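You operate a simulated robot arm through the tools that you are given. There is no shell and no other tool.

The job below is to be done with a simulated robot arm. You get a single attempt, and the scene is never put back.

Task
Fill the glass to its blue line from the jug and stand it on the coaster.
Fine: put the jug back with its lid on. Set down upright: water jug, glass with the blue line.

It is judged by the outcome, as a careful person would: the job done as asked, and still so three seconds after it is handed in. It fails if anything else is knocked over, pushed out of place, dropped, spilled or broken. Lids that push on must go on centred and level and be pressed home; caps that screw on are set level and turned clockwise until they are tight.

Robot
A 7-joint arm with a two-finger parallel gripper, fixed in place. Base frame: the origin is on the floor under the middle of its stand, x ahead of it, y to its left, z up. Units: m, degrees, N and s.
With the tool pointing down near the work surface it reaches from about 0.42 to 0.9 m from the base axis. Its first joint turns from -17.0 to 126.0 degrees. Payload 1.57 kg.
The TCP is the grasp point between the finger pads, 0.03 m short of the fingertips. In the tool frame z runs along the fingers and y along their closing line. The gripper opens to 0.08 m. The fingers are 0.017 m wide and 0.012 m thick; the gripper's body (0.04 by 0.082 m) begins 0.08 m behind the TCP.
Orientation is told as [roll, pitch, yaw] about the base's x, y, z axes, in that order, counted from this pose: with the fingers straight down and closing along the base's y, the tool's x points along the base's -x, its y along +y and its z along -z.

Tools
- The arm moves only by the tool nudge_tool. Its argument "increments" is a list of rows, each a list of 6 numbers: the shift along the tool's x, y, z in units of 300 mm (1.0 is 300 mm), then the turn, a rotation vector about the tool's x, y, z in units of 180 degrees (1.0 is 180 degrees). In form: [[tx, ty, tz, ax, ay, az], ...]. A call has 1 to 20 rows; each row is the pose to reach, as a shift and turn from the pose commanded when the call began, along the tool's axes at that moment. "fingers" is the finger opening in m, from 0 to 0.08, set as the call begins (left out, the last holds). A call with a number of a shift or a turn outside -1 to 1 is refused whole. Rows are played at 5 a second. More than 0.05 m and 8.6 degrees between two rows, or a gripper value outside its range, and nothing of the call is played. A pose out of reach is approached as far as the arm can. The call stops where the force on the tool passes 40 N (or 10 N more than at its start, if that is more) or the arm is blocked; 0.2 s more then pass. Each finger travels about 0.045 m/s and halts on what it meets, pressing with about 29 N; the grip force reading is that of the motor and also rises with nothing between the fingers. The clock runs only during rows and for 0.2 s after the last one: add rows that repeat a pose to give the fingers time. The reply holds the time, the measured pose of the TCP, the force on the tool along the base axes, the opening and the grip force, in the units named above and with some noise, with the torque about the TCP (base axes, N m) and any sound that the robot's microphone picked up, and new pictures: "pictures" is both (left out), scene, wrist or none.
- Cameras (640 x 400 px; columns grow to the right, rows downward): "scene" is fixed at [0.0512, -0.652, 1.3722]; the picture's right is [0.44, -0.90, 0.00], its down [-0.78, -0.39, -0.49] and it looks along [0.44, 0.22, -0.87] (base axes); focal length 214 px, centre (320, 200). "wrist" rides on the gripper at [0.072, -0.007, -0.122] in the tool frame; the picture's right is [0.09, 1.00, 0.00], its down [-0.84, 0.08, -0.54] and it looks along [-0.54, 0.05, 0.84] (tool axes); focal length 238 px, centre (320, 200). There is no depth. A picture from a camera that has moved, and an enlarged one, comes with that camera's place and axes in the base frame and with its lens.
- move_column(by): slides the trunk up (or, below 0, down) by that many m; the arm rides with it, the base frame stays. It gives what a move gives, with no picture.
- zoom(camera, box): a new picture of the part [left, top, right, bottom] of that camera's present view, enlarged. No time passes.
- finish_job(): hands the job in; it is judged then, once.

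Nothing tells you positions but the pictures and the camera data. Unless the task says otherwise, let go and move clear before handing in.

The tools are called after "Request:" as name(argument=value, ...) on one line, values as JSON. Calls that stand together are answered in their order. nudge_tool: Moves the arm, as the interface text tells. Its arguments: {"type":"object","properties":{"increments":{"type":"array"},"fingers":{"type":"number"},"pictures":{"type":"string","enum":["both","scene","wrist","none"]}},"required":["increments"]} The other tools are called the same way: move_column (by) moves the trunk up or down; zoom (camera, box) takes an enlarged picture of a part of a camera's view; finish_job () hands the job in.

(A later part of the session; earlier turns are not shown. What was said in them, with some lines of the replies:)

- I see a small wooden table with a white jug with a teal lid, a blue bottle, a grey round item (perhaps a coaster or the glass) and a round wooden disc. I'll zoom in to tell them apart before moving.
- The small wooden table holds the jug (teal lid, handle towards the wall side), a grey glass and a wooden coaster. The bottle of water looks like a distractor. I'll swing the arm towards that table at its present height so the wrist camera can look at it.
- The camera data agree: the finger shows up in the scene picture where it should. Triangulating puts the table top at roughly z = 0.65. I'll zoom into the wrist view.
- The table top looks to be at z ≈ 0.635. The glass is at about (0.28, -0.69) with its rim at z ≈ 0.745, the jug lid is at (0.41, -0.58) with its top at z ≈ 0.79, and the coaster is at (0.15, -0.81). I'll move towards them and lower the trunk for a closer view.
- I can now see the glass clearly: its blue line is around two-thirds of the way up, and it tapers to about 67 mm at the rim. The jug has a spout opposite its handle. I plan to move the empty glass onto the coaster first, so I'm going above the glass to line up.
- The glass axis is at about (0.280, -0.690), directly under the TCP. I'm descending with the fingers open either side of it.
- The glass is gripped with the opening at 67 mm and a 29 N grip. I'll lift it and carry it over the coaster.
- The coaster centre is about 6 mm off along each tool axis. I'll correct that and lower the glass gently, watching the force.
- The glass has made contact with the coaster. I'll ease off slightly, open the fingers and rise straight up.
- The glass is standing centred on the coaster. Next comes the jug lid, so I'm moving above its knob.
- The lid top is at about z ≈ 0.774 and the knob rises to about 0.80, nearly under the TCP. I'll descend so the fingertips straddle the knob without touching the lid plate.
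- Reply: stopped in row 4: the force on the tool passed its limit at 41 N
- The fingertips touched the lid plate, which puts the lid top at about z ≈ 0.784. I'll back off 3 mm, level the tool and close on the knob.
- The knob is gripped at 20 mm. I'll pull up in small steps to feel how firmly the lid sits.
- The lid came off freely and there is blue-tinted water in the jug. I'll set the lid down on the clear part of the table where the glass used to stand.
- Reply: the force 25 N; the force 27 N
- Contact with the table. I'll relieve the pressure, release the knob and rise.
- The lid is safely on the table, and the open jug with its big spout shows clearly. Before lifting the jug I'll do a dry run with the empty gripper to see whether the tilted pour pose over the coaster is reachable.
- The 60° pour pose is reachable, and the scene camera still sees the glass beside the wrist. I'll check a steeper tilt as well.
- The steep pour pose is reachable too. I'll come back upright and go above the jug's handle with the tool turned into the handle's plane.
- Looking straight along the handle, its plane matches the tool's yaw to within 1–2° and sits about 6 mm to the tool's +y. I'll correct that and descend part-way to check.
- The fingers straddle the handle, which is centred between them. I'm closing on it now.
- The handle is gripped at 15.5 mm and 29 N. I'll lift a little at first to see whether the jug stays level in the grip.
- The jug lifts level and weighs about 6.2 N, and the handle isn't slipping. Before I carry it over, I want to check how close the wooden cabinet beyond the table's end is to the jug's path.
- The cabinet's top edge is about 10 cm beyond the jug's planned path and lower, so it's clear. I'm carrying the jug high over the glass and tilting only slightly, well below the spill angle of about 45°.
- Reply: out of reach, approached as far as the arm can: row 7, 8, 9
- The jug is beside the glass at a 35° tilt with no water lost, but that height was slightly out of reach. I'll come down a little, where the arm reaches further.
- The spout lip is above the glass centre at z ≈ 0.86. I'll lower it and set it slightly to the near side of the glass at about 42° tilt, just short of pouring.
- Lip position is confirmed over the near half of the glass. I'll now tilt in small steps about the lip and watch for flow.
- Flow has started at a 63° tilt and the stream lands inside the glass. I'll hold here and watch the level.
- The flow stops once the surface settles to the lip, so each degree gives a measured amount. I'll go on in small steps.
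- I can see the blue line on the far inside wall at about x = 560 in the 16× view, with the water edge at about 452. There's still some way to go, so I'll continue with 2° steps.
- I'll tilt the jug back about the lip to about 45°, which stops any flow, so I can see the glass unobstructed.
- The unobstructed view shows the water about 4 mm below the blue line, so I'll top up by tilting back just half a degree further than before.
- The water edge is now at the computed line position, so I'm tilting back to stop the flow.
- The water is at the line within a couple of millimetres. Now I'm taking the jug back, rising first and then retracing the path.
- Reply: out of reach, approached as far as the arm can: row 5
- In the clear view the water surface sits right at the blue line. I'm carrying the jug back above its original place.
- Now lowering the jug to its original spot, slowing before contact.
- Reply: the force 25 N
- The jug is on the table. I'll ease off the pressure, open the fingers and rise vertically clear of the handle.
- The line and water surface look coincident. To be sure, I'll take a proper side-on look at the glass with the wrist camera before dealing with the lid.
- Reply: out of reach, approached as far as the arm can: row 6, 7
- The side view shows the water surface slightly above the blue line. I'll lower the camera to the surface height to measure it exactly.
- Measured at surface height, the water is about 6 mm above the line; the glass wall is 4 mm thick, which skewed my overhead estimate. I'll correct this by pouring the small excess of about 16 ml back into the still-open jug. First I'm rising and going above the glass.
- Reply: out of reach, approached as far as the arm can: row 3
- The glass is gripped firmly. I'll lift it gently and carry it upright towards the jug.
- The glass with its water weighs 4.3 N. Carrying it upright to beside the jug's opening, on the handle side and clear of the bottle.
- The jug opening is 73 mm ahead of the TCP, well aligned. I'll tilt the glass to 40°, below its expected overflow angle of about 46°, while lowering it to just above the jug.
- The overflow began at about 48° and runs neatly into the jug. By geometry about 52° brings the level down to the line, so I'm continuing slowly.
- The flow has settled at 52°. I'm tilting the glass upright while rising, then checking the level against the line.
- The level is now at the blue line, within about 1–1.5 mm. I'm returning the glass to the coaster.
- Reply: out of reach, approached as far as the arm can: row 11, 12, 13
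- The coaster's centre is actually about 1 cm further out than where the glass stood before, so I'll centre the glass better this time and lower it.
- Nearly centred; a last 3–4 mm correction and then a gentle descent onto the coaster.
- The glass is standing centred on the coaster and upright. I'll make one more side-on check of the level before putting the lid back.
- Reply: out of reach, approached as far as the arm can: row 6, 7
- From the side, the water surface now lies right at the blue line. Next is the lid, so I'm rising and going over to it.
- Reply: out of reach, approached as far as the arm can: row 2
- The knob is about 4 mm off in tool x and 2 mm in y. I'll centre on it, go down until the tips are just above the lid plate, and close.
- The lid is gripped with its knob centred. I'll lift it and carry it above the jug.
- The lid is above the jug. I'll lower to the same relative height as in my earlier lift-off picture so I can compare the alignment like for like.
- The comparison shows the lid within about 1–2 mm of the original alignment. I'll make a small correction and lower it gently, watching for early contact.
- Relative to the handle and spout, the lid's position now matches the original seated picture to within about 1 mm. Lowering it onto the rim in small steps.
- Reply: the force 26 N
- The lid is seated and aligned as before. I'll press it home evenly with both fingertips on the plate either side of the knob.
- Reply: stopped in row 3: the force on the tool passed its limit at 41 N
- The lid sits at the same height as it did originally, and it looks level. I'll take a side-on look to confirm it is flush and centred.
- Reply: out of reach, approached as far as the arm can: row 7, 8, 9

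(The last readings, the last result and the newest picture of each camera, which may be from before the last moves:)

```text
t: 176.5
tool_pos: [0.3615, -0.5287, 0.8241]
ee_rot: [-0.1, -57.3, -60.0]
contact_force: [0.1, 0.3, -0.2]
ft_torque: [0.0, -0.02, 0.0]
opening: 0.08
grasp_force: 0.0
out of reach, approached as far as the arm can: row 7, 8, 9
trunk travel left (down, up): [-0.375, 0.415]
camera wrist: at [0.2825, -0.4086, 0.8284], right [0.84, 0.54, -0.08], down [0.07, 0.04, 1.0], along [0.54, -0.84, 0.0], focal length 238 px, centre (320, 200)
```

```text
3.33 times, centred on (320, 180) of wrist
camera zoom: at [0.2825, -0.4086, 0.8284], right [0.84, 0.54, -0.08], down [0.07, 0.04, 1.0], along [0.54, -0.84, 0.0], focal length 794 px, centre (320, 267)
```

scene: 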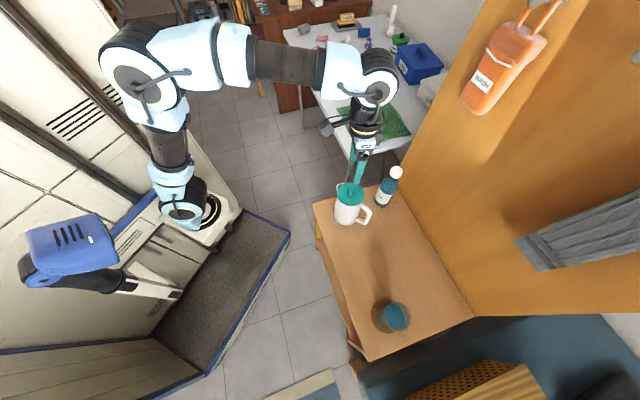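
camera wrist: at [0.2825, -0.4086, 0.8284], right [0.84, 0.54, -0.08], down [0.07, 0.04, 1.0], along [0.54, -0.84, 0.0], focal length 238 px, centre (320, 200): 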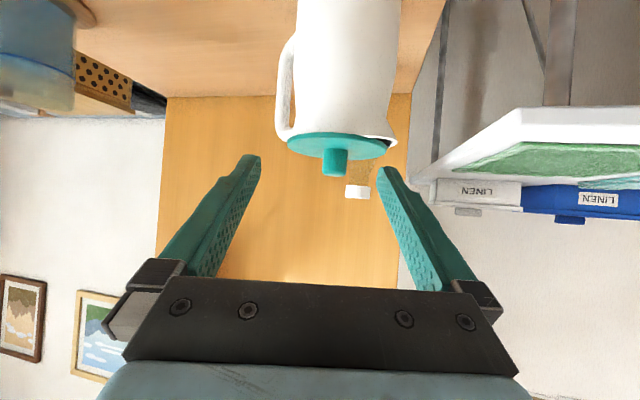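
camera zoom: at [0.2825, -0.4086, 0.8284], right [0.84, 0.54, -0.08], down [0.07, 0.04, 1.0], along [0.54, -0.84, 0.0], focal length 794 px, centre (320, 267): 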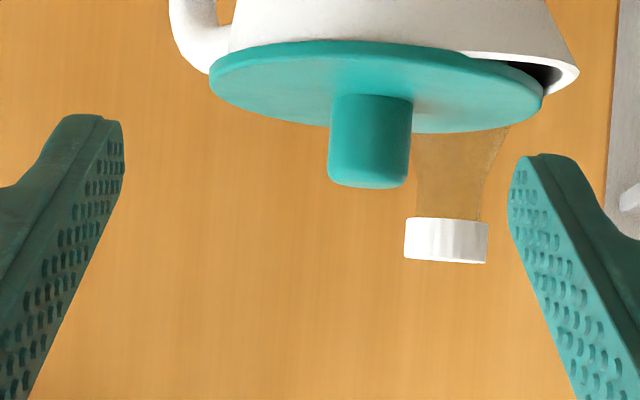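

Request:
zoom(camera="wrist", box=[260, 0, 420, 180])

Request:
zoom(camera="wrist", box=[270, 120, 410, 185])

```text
2.22 times, centred on (340, 90) of wrist
camera zoom: at [0.2825, -0.4086, 0.8284], right [0.84, 0.54, -0.08], down [0.07, 0.04, 1.0], along [0.54, -0.84, 0.0], focal length 530 px, centre (276, 444)
```

zoom: 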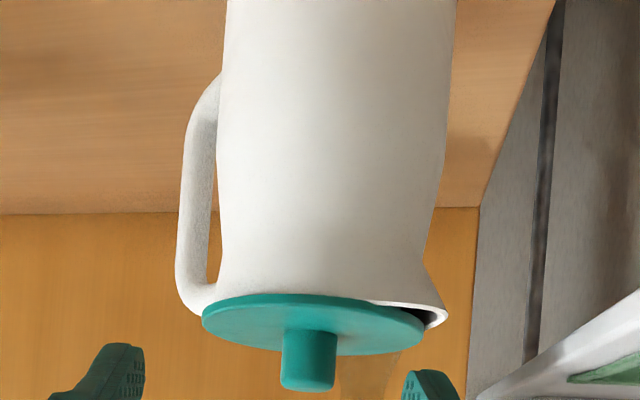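

```text
4.57 times, centred on (340, 152) of wrist
camera zoom: at [0.2825, -0.4086, 0.8284], right [0.84, 0.54, -0.08], down [0.07, 0.04, 1.0], along [0.54, -0.84, 0.0], focal length 1090 px, centre (229, 417)
```

zoom: 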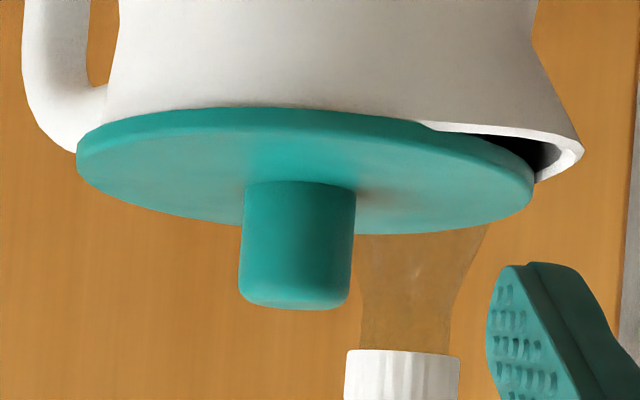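

The lid is flush and level on the rim. To check its centring precisely, I'll reproduce my very first viewing pose and compare with the original picture.

Request:
nudge_tool(increments=[[0.005, -0.016, -0.063, 0, 0.02, 0], [0.01, -0.033, -0.125, 0, 0.055, 0], [0.016, -0.049, -0.188, 0, 0.095, 0], [0.021, -0.065, -0.25, 0, 0.135, 0], [0.027, -0.082, -0.313, 0, 0.175, 0], [0.032, -0.098, -0.375, 0, 0.215, 0], [0.037, -0.114, -0.438, 0, 0.255, 0], [0.043, -0.131, -0.5, 0, 0.29, 0], [0.048, -0.147, -0.563, 0, 0.3183, 0], [0.048, -0.147, -0.563, 0, 0.3183, 0]], fingers=0.08, pictures="wrist")

Request:
zoom(camera="wrist", box=[290, 190, 390, 290])

```text
t: 178.7
tool_pos: [0.244, -0.4195, 0.9043]
ee_rot: [0.0, 0.1, -60.1]
contact_force: [-1.1, 0.6, 0.1]
ft_torque: [-0.01, -0.03, 0.0]
opening: 0.0799
grasp_force: 0.1
trunk travel left (down, up): [-0.375, 0.415]
camera wrist: at [0.2022, -0.3604, 1.0248], right [0.82, 0.58, 0.0], down [0.49, -0.69, 0.54], along [0.31, -0.44, -0.84], focal length 238 px, centre (320, 200)
```

wrist: 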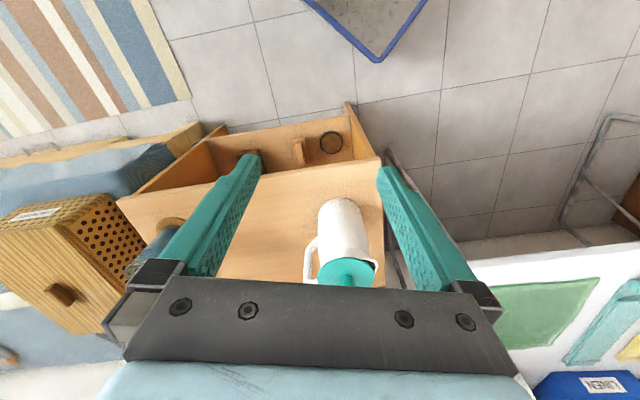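

```text
4.00 times, centred on (340, 240) of wrist
camera zoom: at [0.2022, -0.3604, 1.0248], right [0.82, 0.58, 0.0], down [0.49, -0.69, 0.54], along [0.31, -0.44, -0.84], focal length 953 px, centre (240, 40)
```

zoom: 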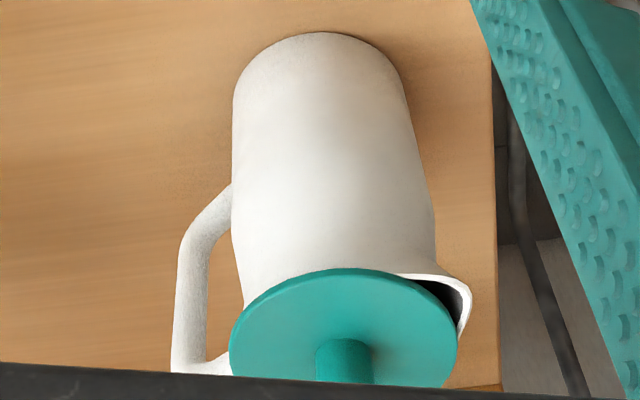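

Compared with the original picture, the jug is in the same place and the lid is only about 1.8 mm to one side. I'll gently re-centre it by closing on the knob at the exact centre, then press again.

Request:
nudge_tool(increments=[[-0.12, 0.035, -0.03, 0, 0, 0], [-0.24, 0.07, -0.03, 0, 0, 0], [-0.36, 0.105, -0.03, 0, 0, 0], [-0.48, 0.14, -0.03, 0, 0, 0], [-0.6, 0.175, -0.03, 0, 0, 0], [-0.7233, 0.21, -0.03, 0, 0, 0], [-0.7233, 0.21, -0.03, 0, 0, 0]], fingers=0.06, pictures="none")

Request:
nudge_tool(increments=[[0, 0, 0.1, 0, 0, 0], [0, 0, 0.2, 0, 0, 0], [0, 0, 0.26, 0, 0, 0], [0, 0, 0.26, 0, 0, 0]], pictures="wrist")

Request:
zoom(camera="wrist", box=[240, 80, 400, 240])

```text
t: 180.3
tool_pos: [0.4061, -0.5761, 0.911]
ee_rot: [-0.1, 0.1, -60.0]
contact_force: [-0.5, -0.4, -1.0]
ft_torque: [0.0, 0.01, 0.04]
opening: 0.0601
grasp_force: 0.0
trunk travel left (down, up): [-0.375, 0.415]
```

```text
t: 181.3
tool_pos: [0.4082, -0.5756, 0.8319]
ee_rot: [-0.1, 0.1, -60.0]
contact_force: [0.1, -0.8, 0.1]
ft_torque: [0.03, 0.0, -0.02]
opening: 0.06
grasp_force: 0.1
trunk travel left (down, up): [-0.375, 0.415]
camera wrist: at [0.3648, -0.5165, 0.9532], right [0.82, 0.58, 0.0], down [0.49, -0.69, 0.54], along [0.31, -0.44, -0.84], focal length 238 px, centre (320, 200)
```

wrist: 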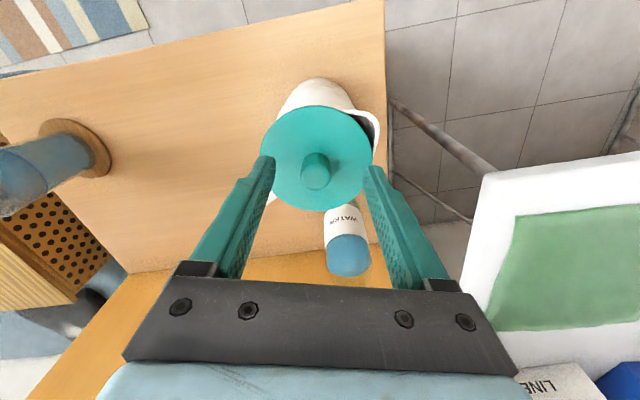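

```text
2.50 times, centred on (320, 160) of wrist
camera zoom: at [0.3648, -0.5165, 0.9532], right [0.82, 0.58, 0.0], down [0.49, -0.69, 0.54], along [0.31, -0.44, -0.84], focal length 596 px, centre (320, 300)
```

zoom: 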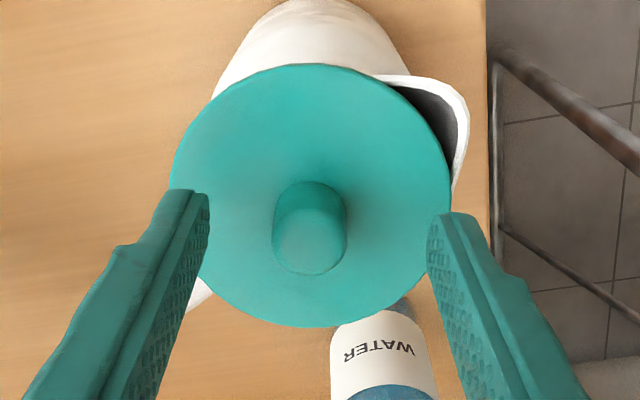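

Request:
nudge_tool(increments=[[0, -0.0043, 0.02, 0, 0, 0], [0, -0.0043, 0.04, 0, 0, 0], [0, -0.0043, 0.045, 0, 0, 0], [0, -0.0043, 0.045, 0, 0, 0]], fingers=0.05, pictures="none")

Request:
nudge_tool(increments=[[0, 0, 0, 0, 0, 0], [0, 0, 0, 0, 0, 0], [0, 0, 0, 0, 0, 0], [0, 0, 0, 0, 0, 0], [0, 0, 0, 0, 0, 0]], fingers=0.015, pictures="wrist")

Request:
zoom(camera="wrist", box=[240, 80, 400, 240])

Request:
zoom(camera="scene", box=[320, 170, 400, 230])

```text
t: 182.3
tool_pos: [0.4077, -0.5764, 0.8206]
ee_rot: [0.0, 0.1, -60.0]
contact_force: [0.2, 0.6, -0.2]
ft_torque: [0.02, -0.01, -0.01]
opening: 0.0499
grasp_force: 0.1
trunk travel left (down, up): [-0.375, 0.415]
```

```text
t: 183.5
tool_pos: [0.4065, -0.5761, 0.82]
ee_rot: [-0.1, 0.1, -60.0]
contact_force: [0.2, 1.3, 0.0]
ft_torque: [0.0, 0.0, -0.01]
opening: 0.0194
grasp_force: 28.7
trunk travel left (down, up): [-0.375, 0.415]
camera wrist: at [0.3641, -0.5168, 0.9409], right [0.82, 0.58, 0.0], down [0.49, -0.69, 0.54], along [0.31, -0.44, -0.84], focal length 238 px, centre (320, 200)
```

wrist: 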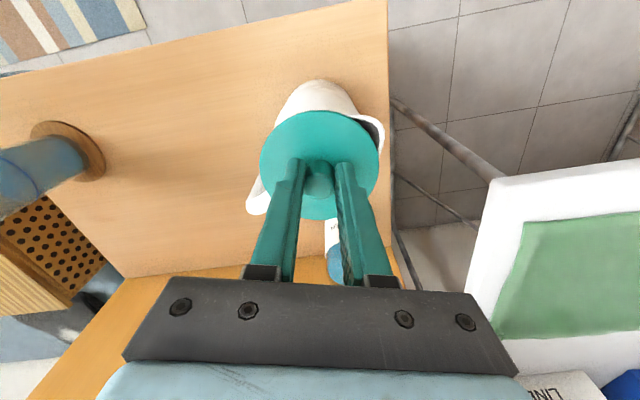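

```text
2.50 times, centred on (320, 160) of wrist
camera zoom: at [0.3641, -0.5168, 0.9409], right [0.82, 0.58, 0.0], down [0.49, -0.69, 0.54], along [0.31, -0.44, -0.84], focal length 596 px, centre (320, 300)
```

zoom: 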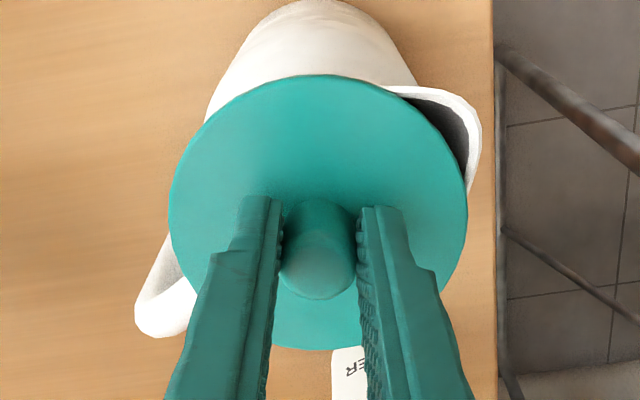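

```text
6.67 times, centred on (360, 200) of scene
camera zoom: at [0.0512, -0.652, 1.3722], right [0.44, -0.9, 0.0], down [-0.78, -0.39, -0.49], along [0.44, 0.22, -0.87], focal length 1430 px, centre (53, 200)
```

zoom: 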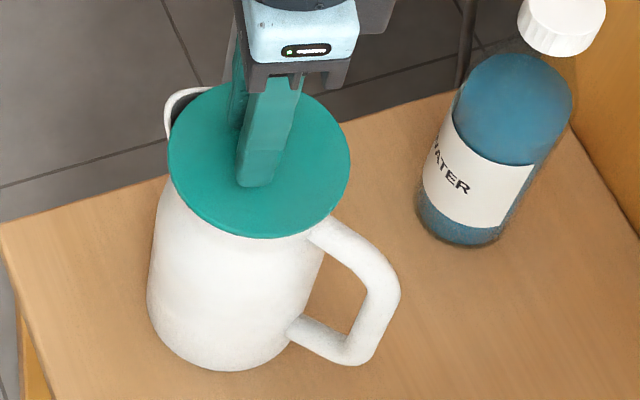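

The lid is now aligned with the jug as in the original. I'll release it, press once more, and withdraw.

Request:
nudge_tool(increments=[[0, 0, 0, 0, 0, 0], [0, 0, 0, 0, 0, 0], [0, 0, 0, 0, 0, 0]], fingers=0.05, pictures="none")

Request:
nudge_tool(increments=[[0, 0, 0.008, 0, 0, 0], [0, 0, 0.016, 0, 0, 0], [0, 0, 0.02, 0, 0, 0], [0, 0, 0.02, 0, 0, 0]], pictures="none")

Request:
nudge_tool(increments=[[0, 0, 0.004, 0, 0, 0], [0, 0, 0.006, 0, 0, 0], [0, 0, 0.006, 0, 0, 0]], pictures="none")

```text
t: 184.3
tool_pos: [0.408, -0.5755, 0.819]
ee_rot: [0.0, 0.1, -60.0]
contact_force: [0.1, 0.0, 0.8]
ft_torque: [-0.02, 0.0, -0.02]
opening: 0.0499
grasp_force: 0.0
trunk travel left (down, up): [-0.375, 0.415]
```

```text
t: 185.3
tool_pos: [0.4072, -0.5761, 0.8135]
ee_rot: [0.0, 0.0, -60.0]
contact_force: [1.2, 1.1, 14.5]
ft_torque: [0.13, -0.04, -0.02]
opening: 0.0499
grasp_force: 0.1
trunk travel left (down, up): [-0.375, 0.415]
```

```text
t: 186.2
tool_pos: [0.409, -0.5779, 0.8138]
ee_rot: [0.0, -0.5, -59.9]
contact_force: [-0.8, 3.7, 17.2]
ft_torque: [0.11, 0.02, 0.04]
opening: 0.0501
grasp_force: 0.1
trunk travel left (down, up): [-0.375, 0.415]
stopped in row 3: the force on the tool passed its limit at 41 N (the readings are from after the stop); the commanded pose is now the measured one
```

Pressed home at the original height. Rising clear and taking final pictures of everything.

Request:
nudge_tool(increments=[[0, 0, -0.03, 0, 0, 0], [0, 0, -0.1, 0, 0, 0], [0, 0, -0.22, 0, 0, 0], [0, 0, -0.36, 0, 0, 0], [0.1, 0, -0.45, 0, 0, 0], [0.25, 0, -0.5, 0, 0, 0], [0.4, 0, -0.5, 0, 0, 0], [0.55, 0, -0.5, 0, 0, 0], [0.55, 0, -0.5, 0, 0, 0]], fingers=0.06, pictures="both")

Request:
zoom(camera="scene", box=[320, 170, 400, 230])

Request:
zoom(camera="scene", box=[355, 280, 425, 350])

Request:
zoom(camera="scene", box=[300, 170, 480, 370])

```text
t: 188.2
tool_pos: [0.3252, -0.4323, 0.9632]
ee_rot: [0.0, -0.1, -60.1]
contact_force: [0.9, -0.4, 0.5]
ft_torque: [-0.02, -0.01, 0.02]
opening: 0.0599
grasp_force: 0.1
trunk travel left (down, up): [-0.375, 0.415]
camera wrist: at [0.2833, -0.3733, 1.0841], right [0.82, 0.58, 0.0], down [0.48, -0.68, 0.54], along [0.31, -0.45, -0.84], focal length 238 px, centre (320, 200)
```

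scene: 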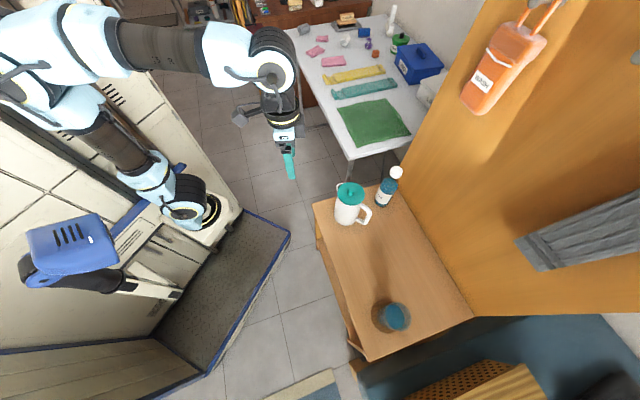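
wrist: 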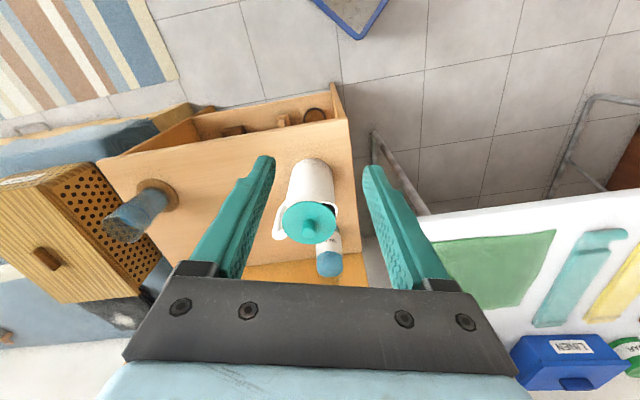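

```text
6.67 times, centred on (360, 200) of scene
camera zoom: at [0.0512, -0.652, 1.3722], right [0.44, -0.9, 0.0], down [-0.78, -0.39, -0.49], along [0.44, 0.22, -0.87], focal length 1430 px, centre (53, 200)
```

zoom: 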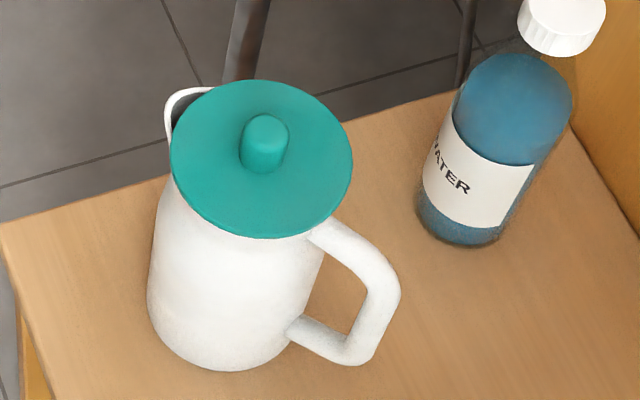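

```text
5.71 times, centred on (390, 315) of scene
camera zoom: at [0.0512, -0.652, 1.3722], right [0.44, -0.9, 0.0], down [-0.78, -0.39, -0.49], along [0.44, 0.22, -0.87], focal length 1226 px, centre (-80, -457)
```

zoom: 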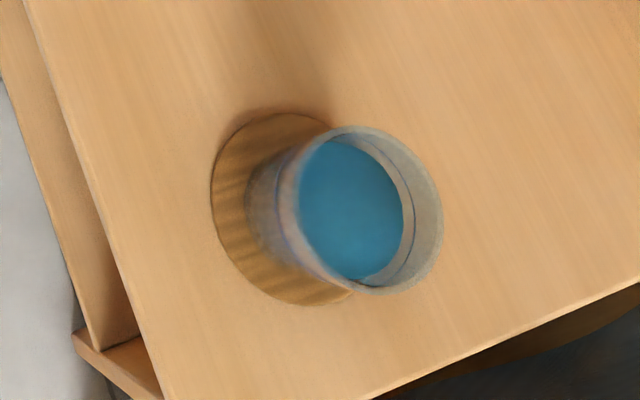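

```text
2.00 times, centred on (390, 270) of scene
camera zoom: at [0.0512, -0.652, 1.3722], right [0.44, -0.9, 0.0], down [-0.78, -0.39, -0.49], along [0.44, 0.22, -0.87], focal length 429 px, centre (180, 60)
```

zoom: 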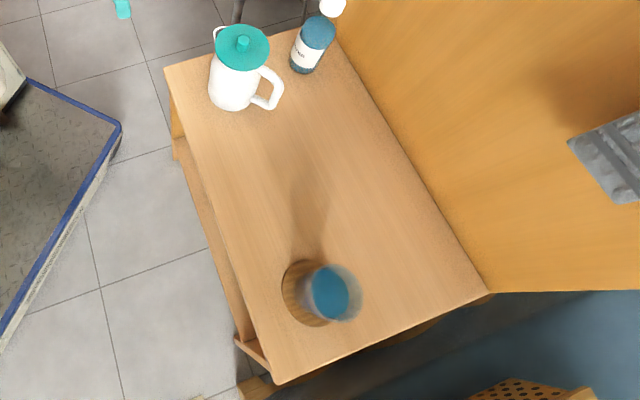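

The final pictures show the glass filled to the blue line and standing upright on the coaster, and the jug back in its place with the lid on level and centred. The bottle is undisturbed, nothing has spilled, and the arm is clear, so I'm handing in.

Request:
finish_job()

```text
The job is handed in.
```

I've handed the job in: the glass is filled to its blue line and stands on the coaster, and the jug is back in its place with the lid on.

- **Glass:** it stands upright, fully on the coaster and 3–7 mm off its centre. Seen side-on, the water surface is about 1.5 mm below the middle of the blue line.
- **Overfill corrected:** my first pour went about 6 mm over the line, because I misjudged the glass wall thickness from above. I poured the excess back into the open jug and checked the level again from the side.
- **Jug and lid:** the jug is upright within about 2 mm of where it started. The lid is level and roughly 1 mm off centre. I pressed it down with about 40 N, to the same height as before I took it off.

I saw no spills, the water bottle was not touched, and the arm was clear of everything when I handed in. The result of the judging wasn't shown to me.
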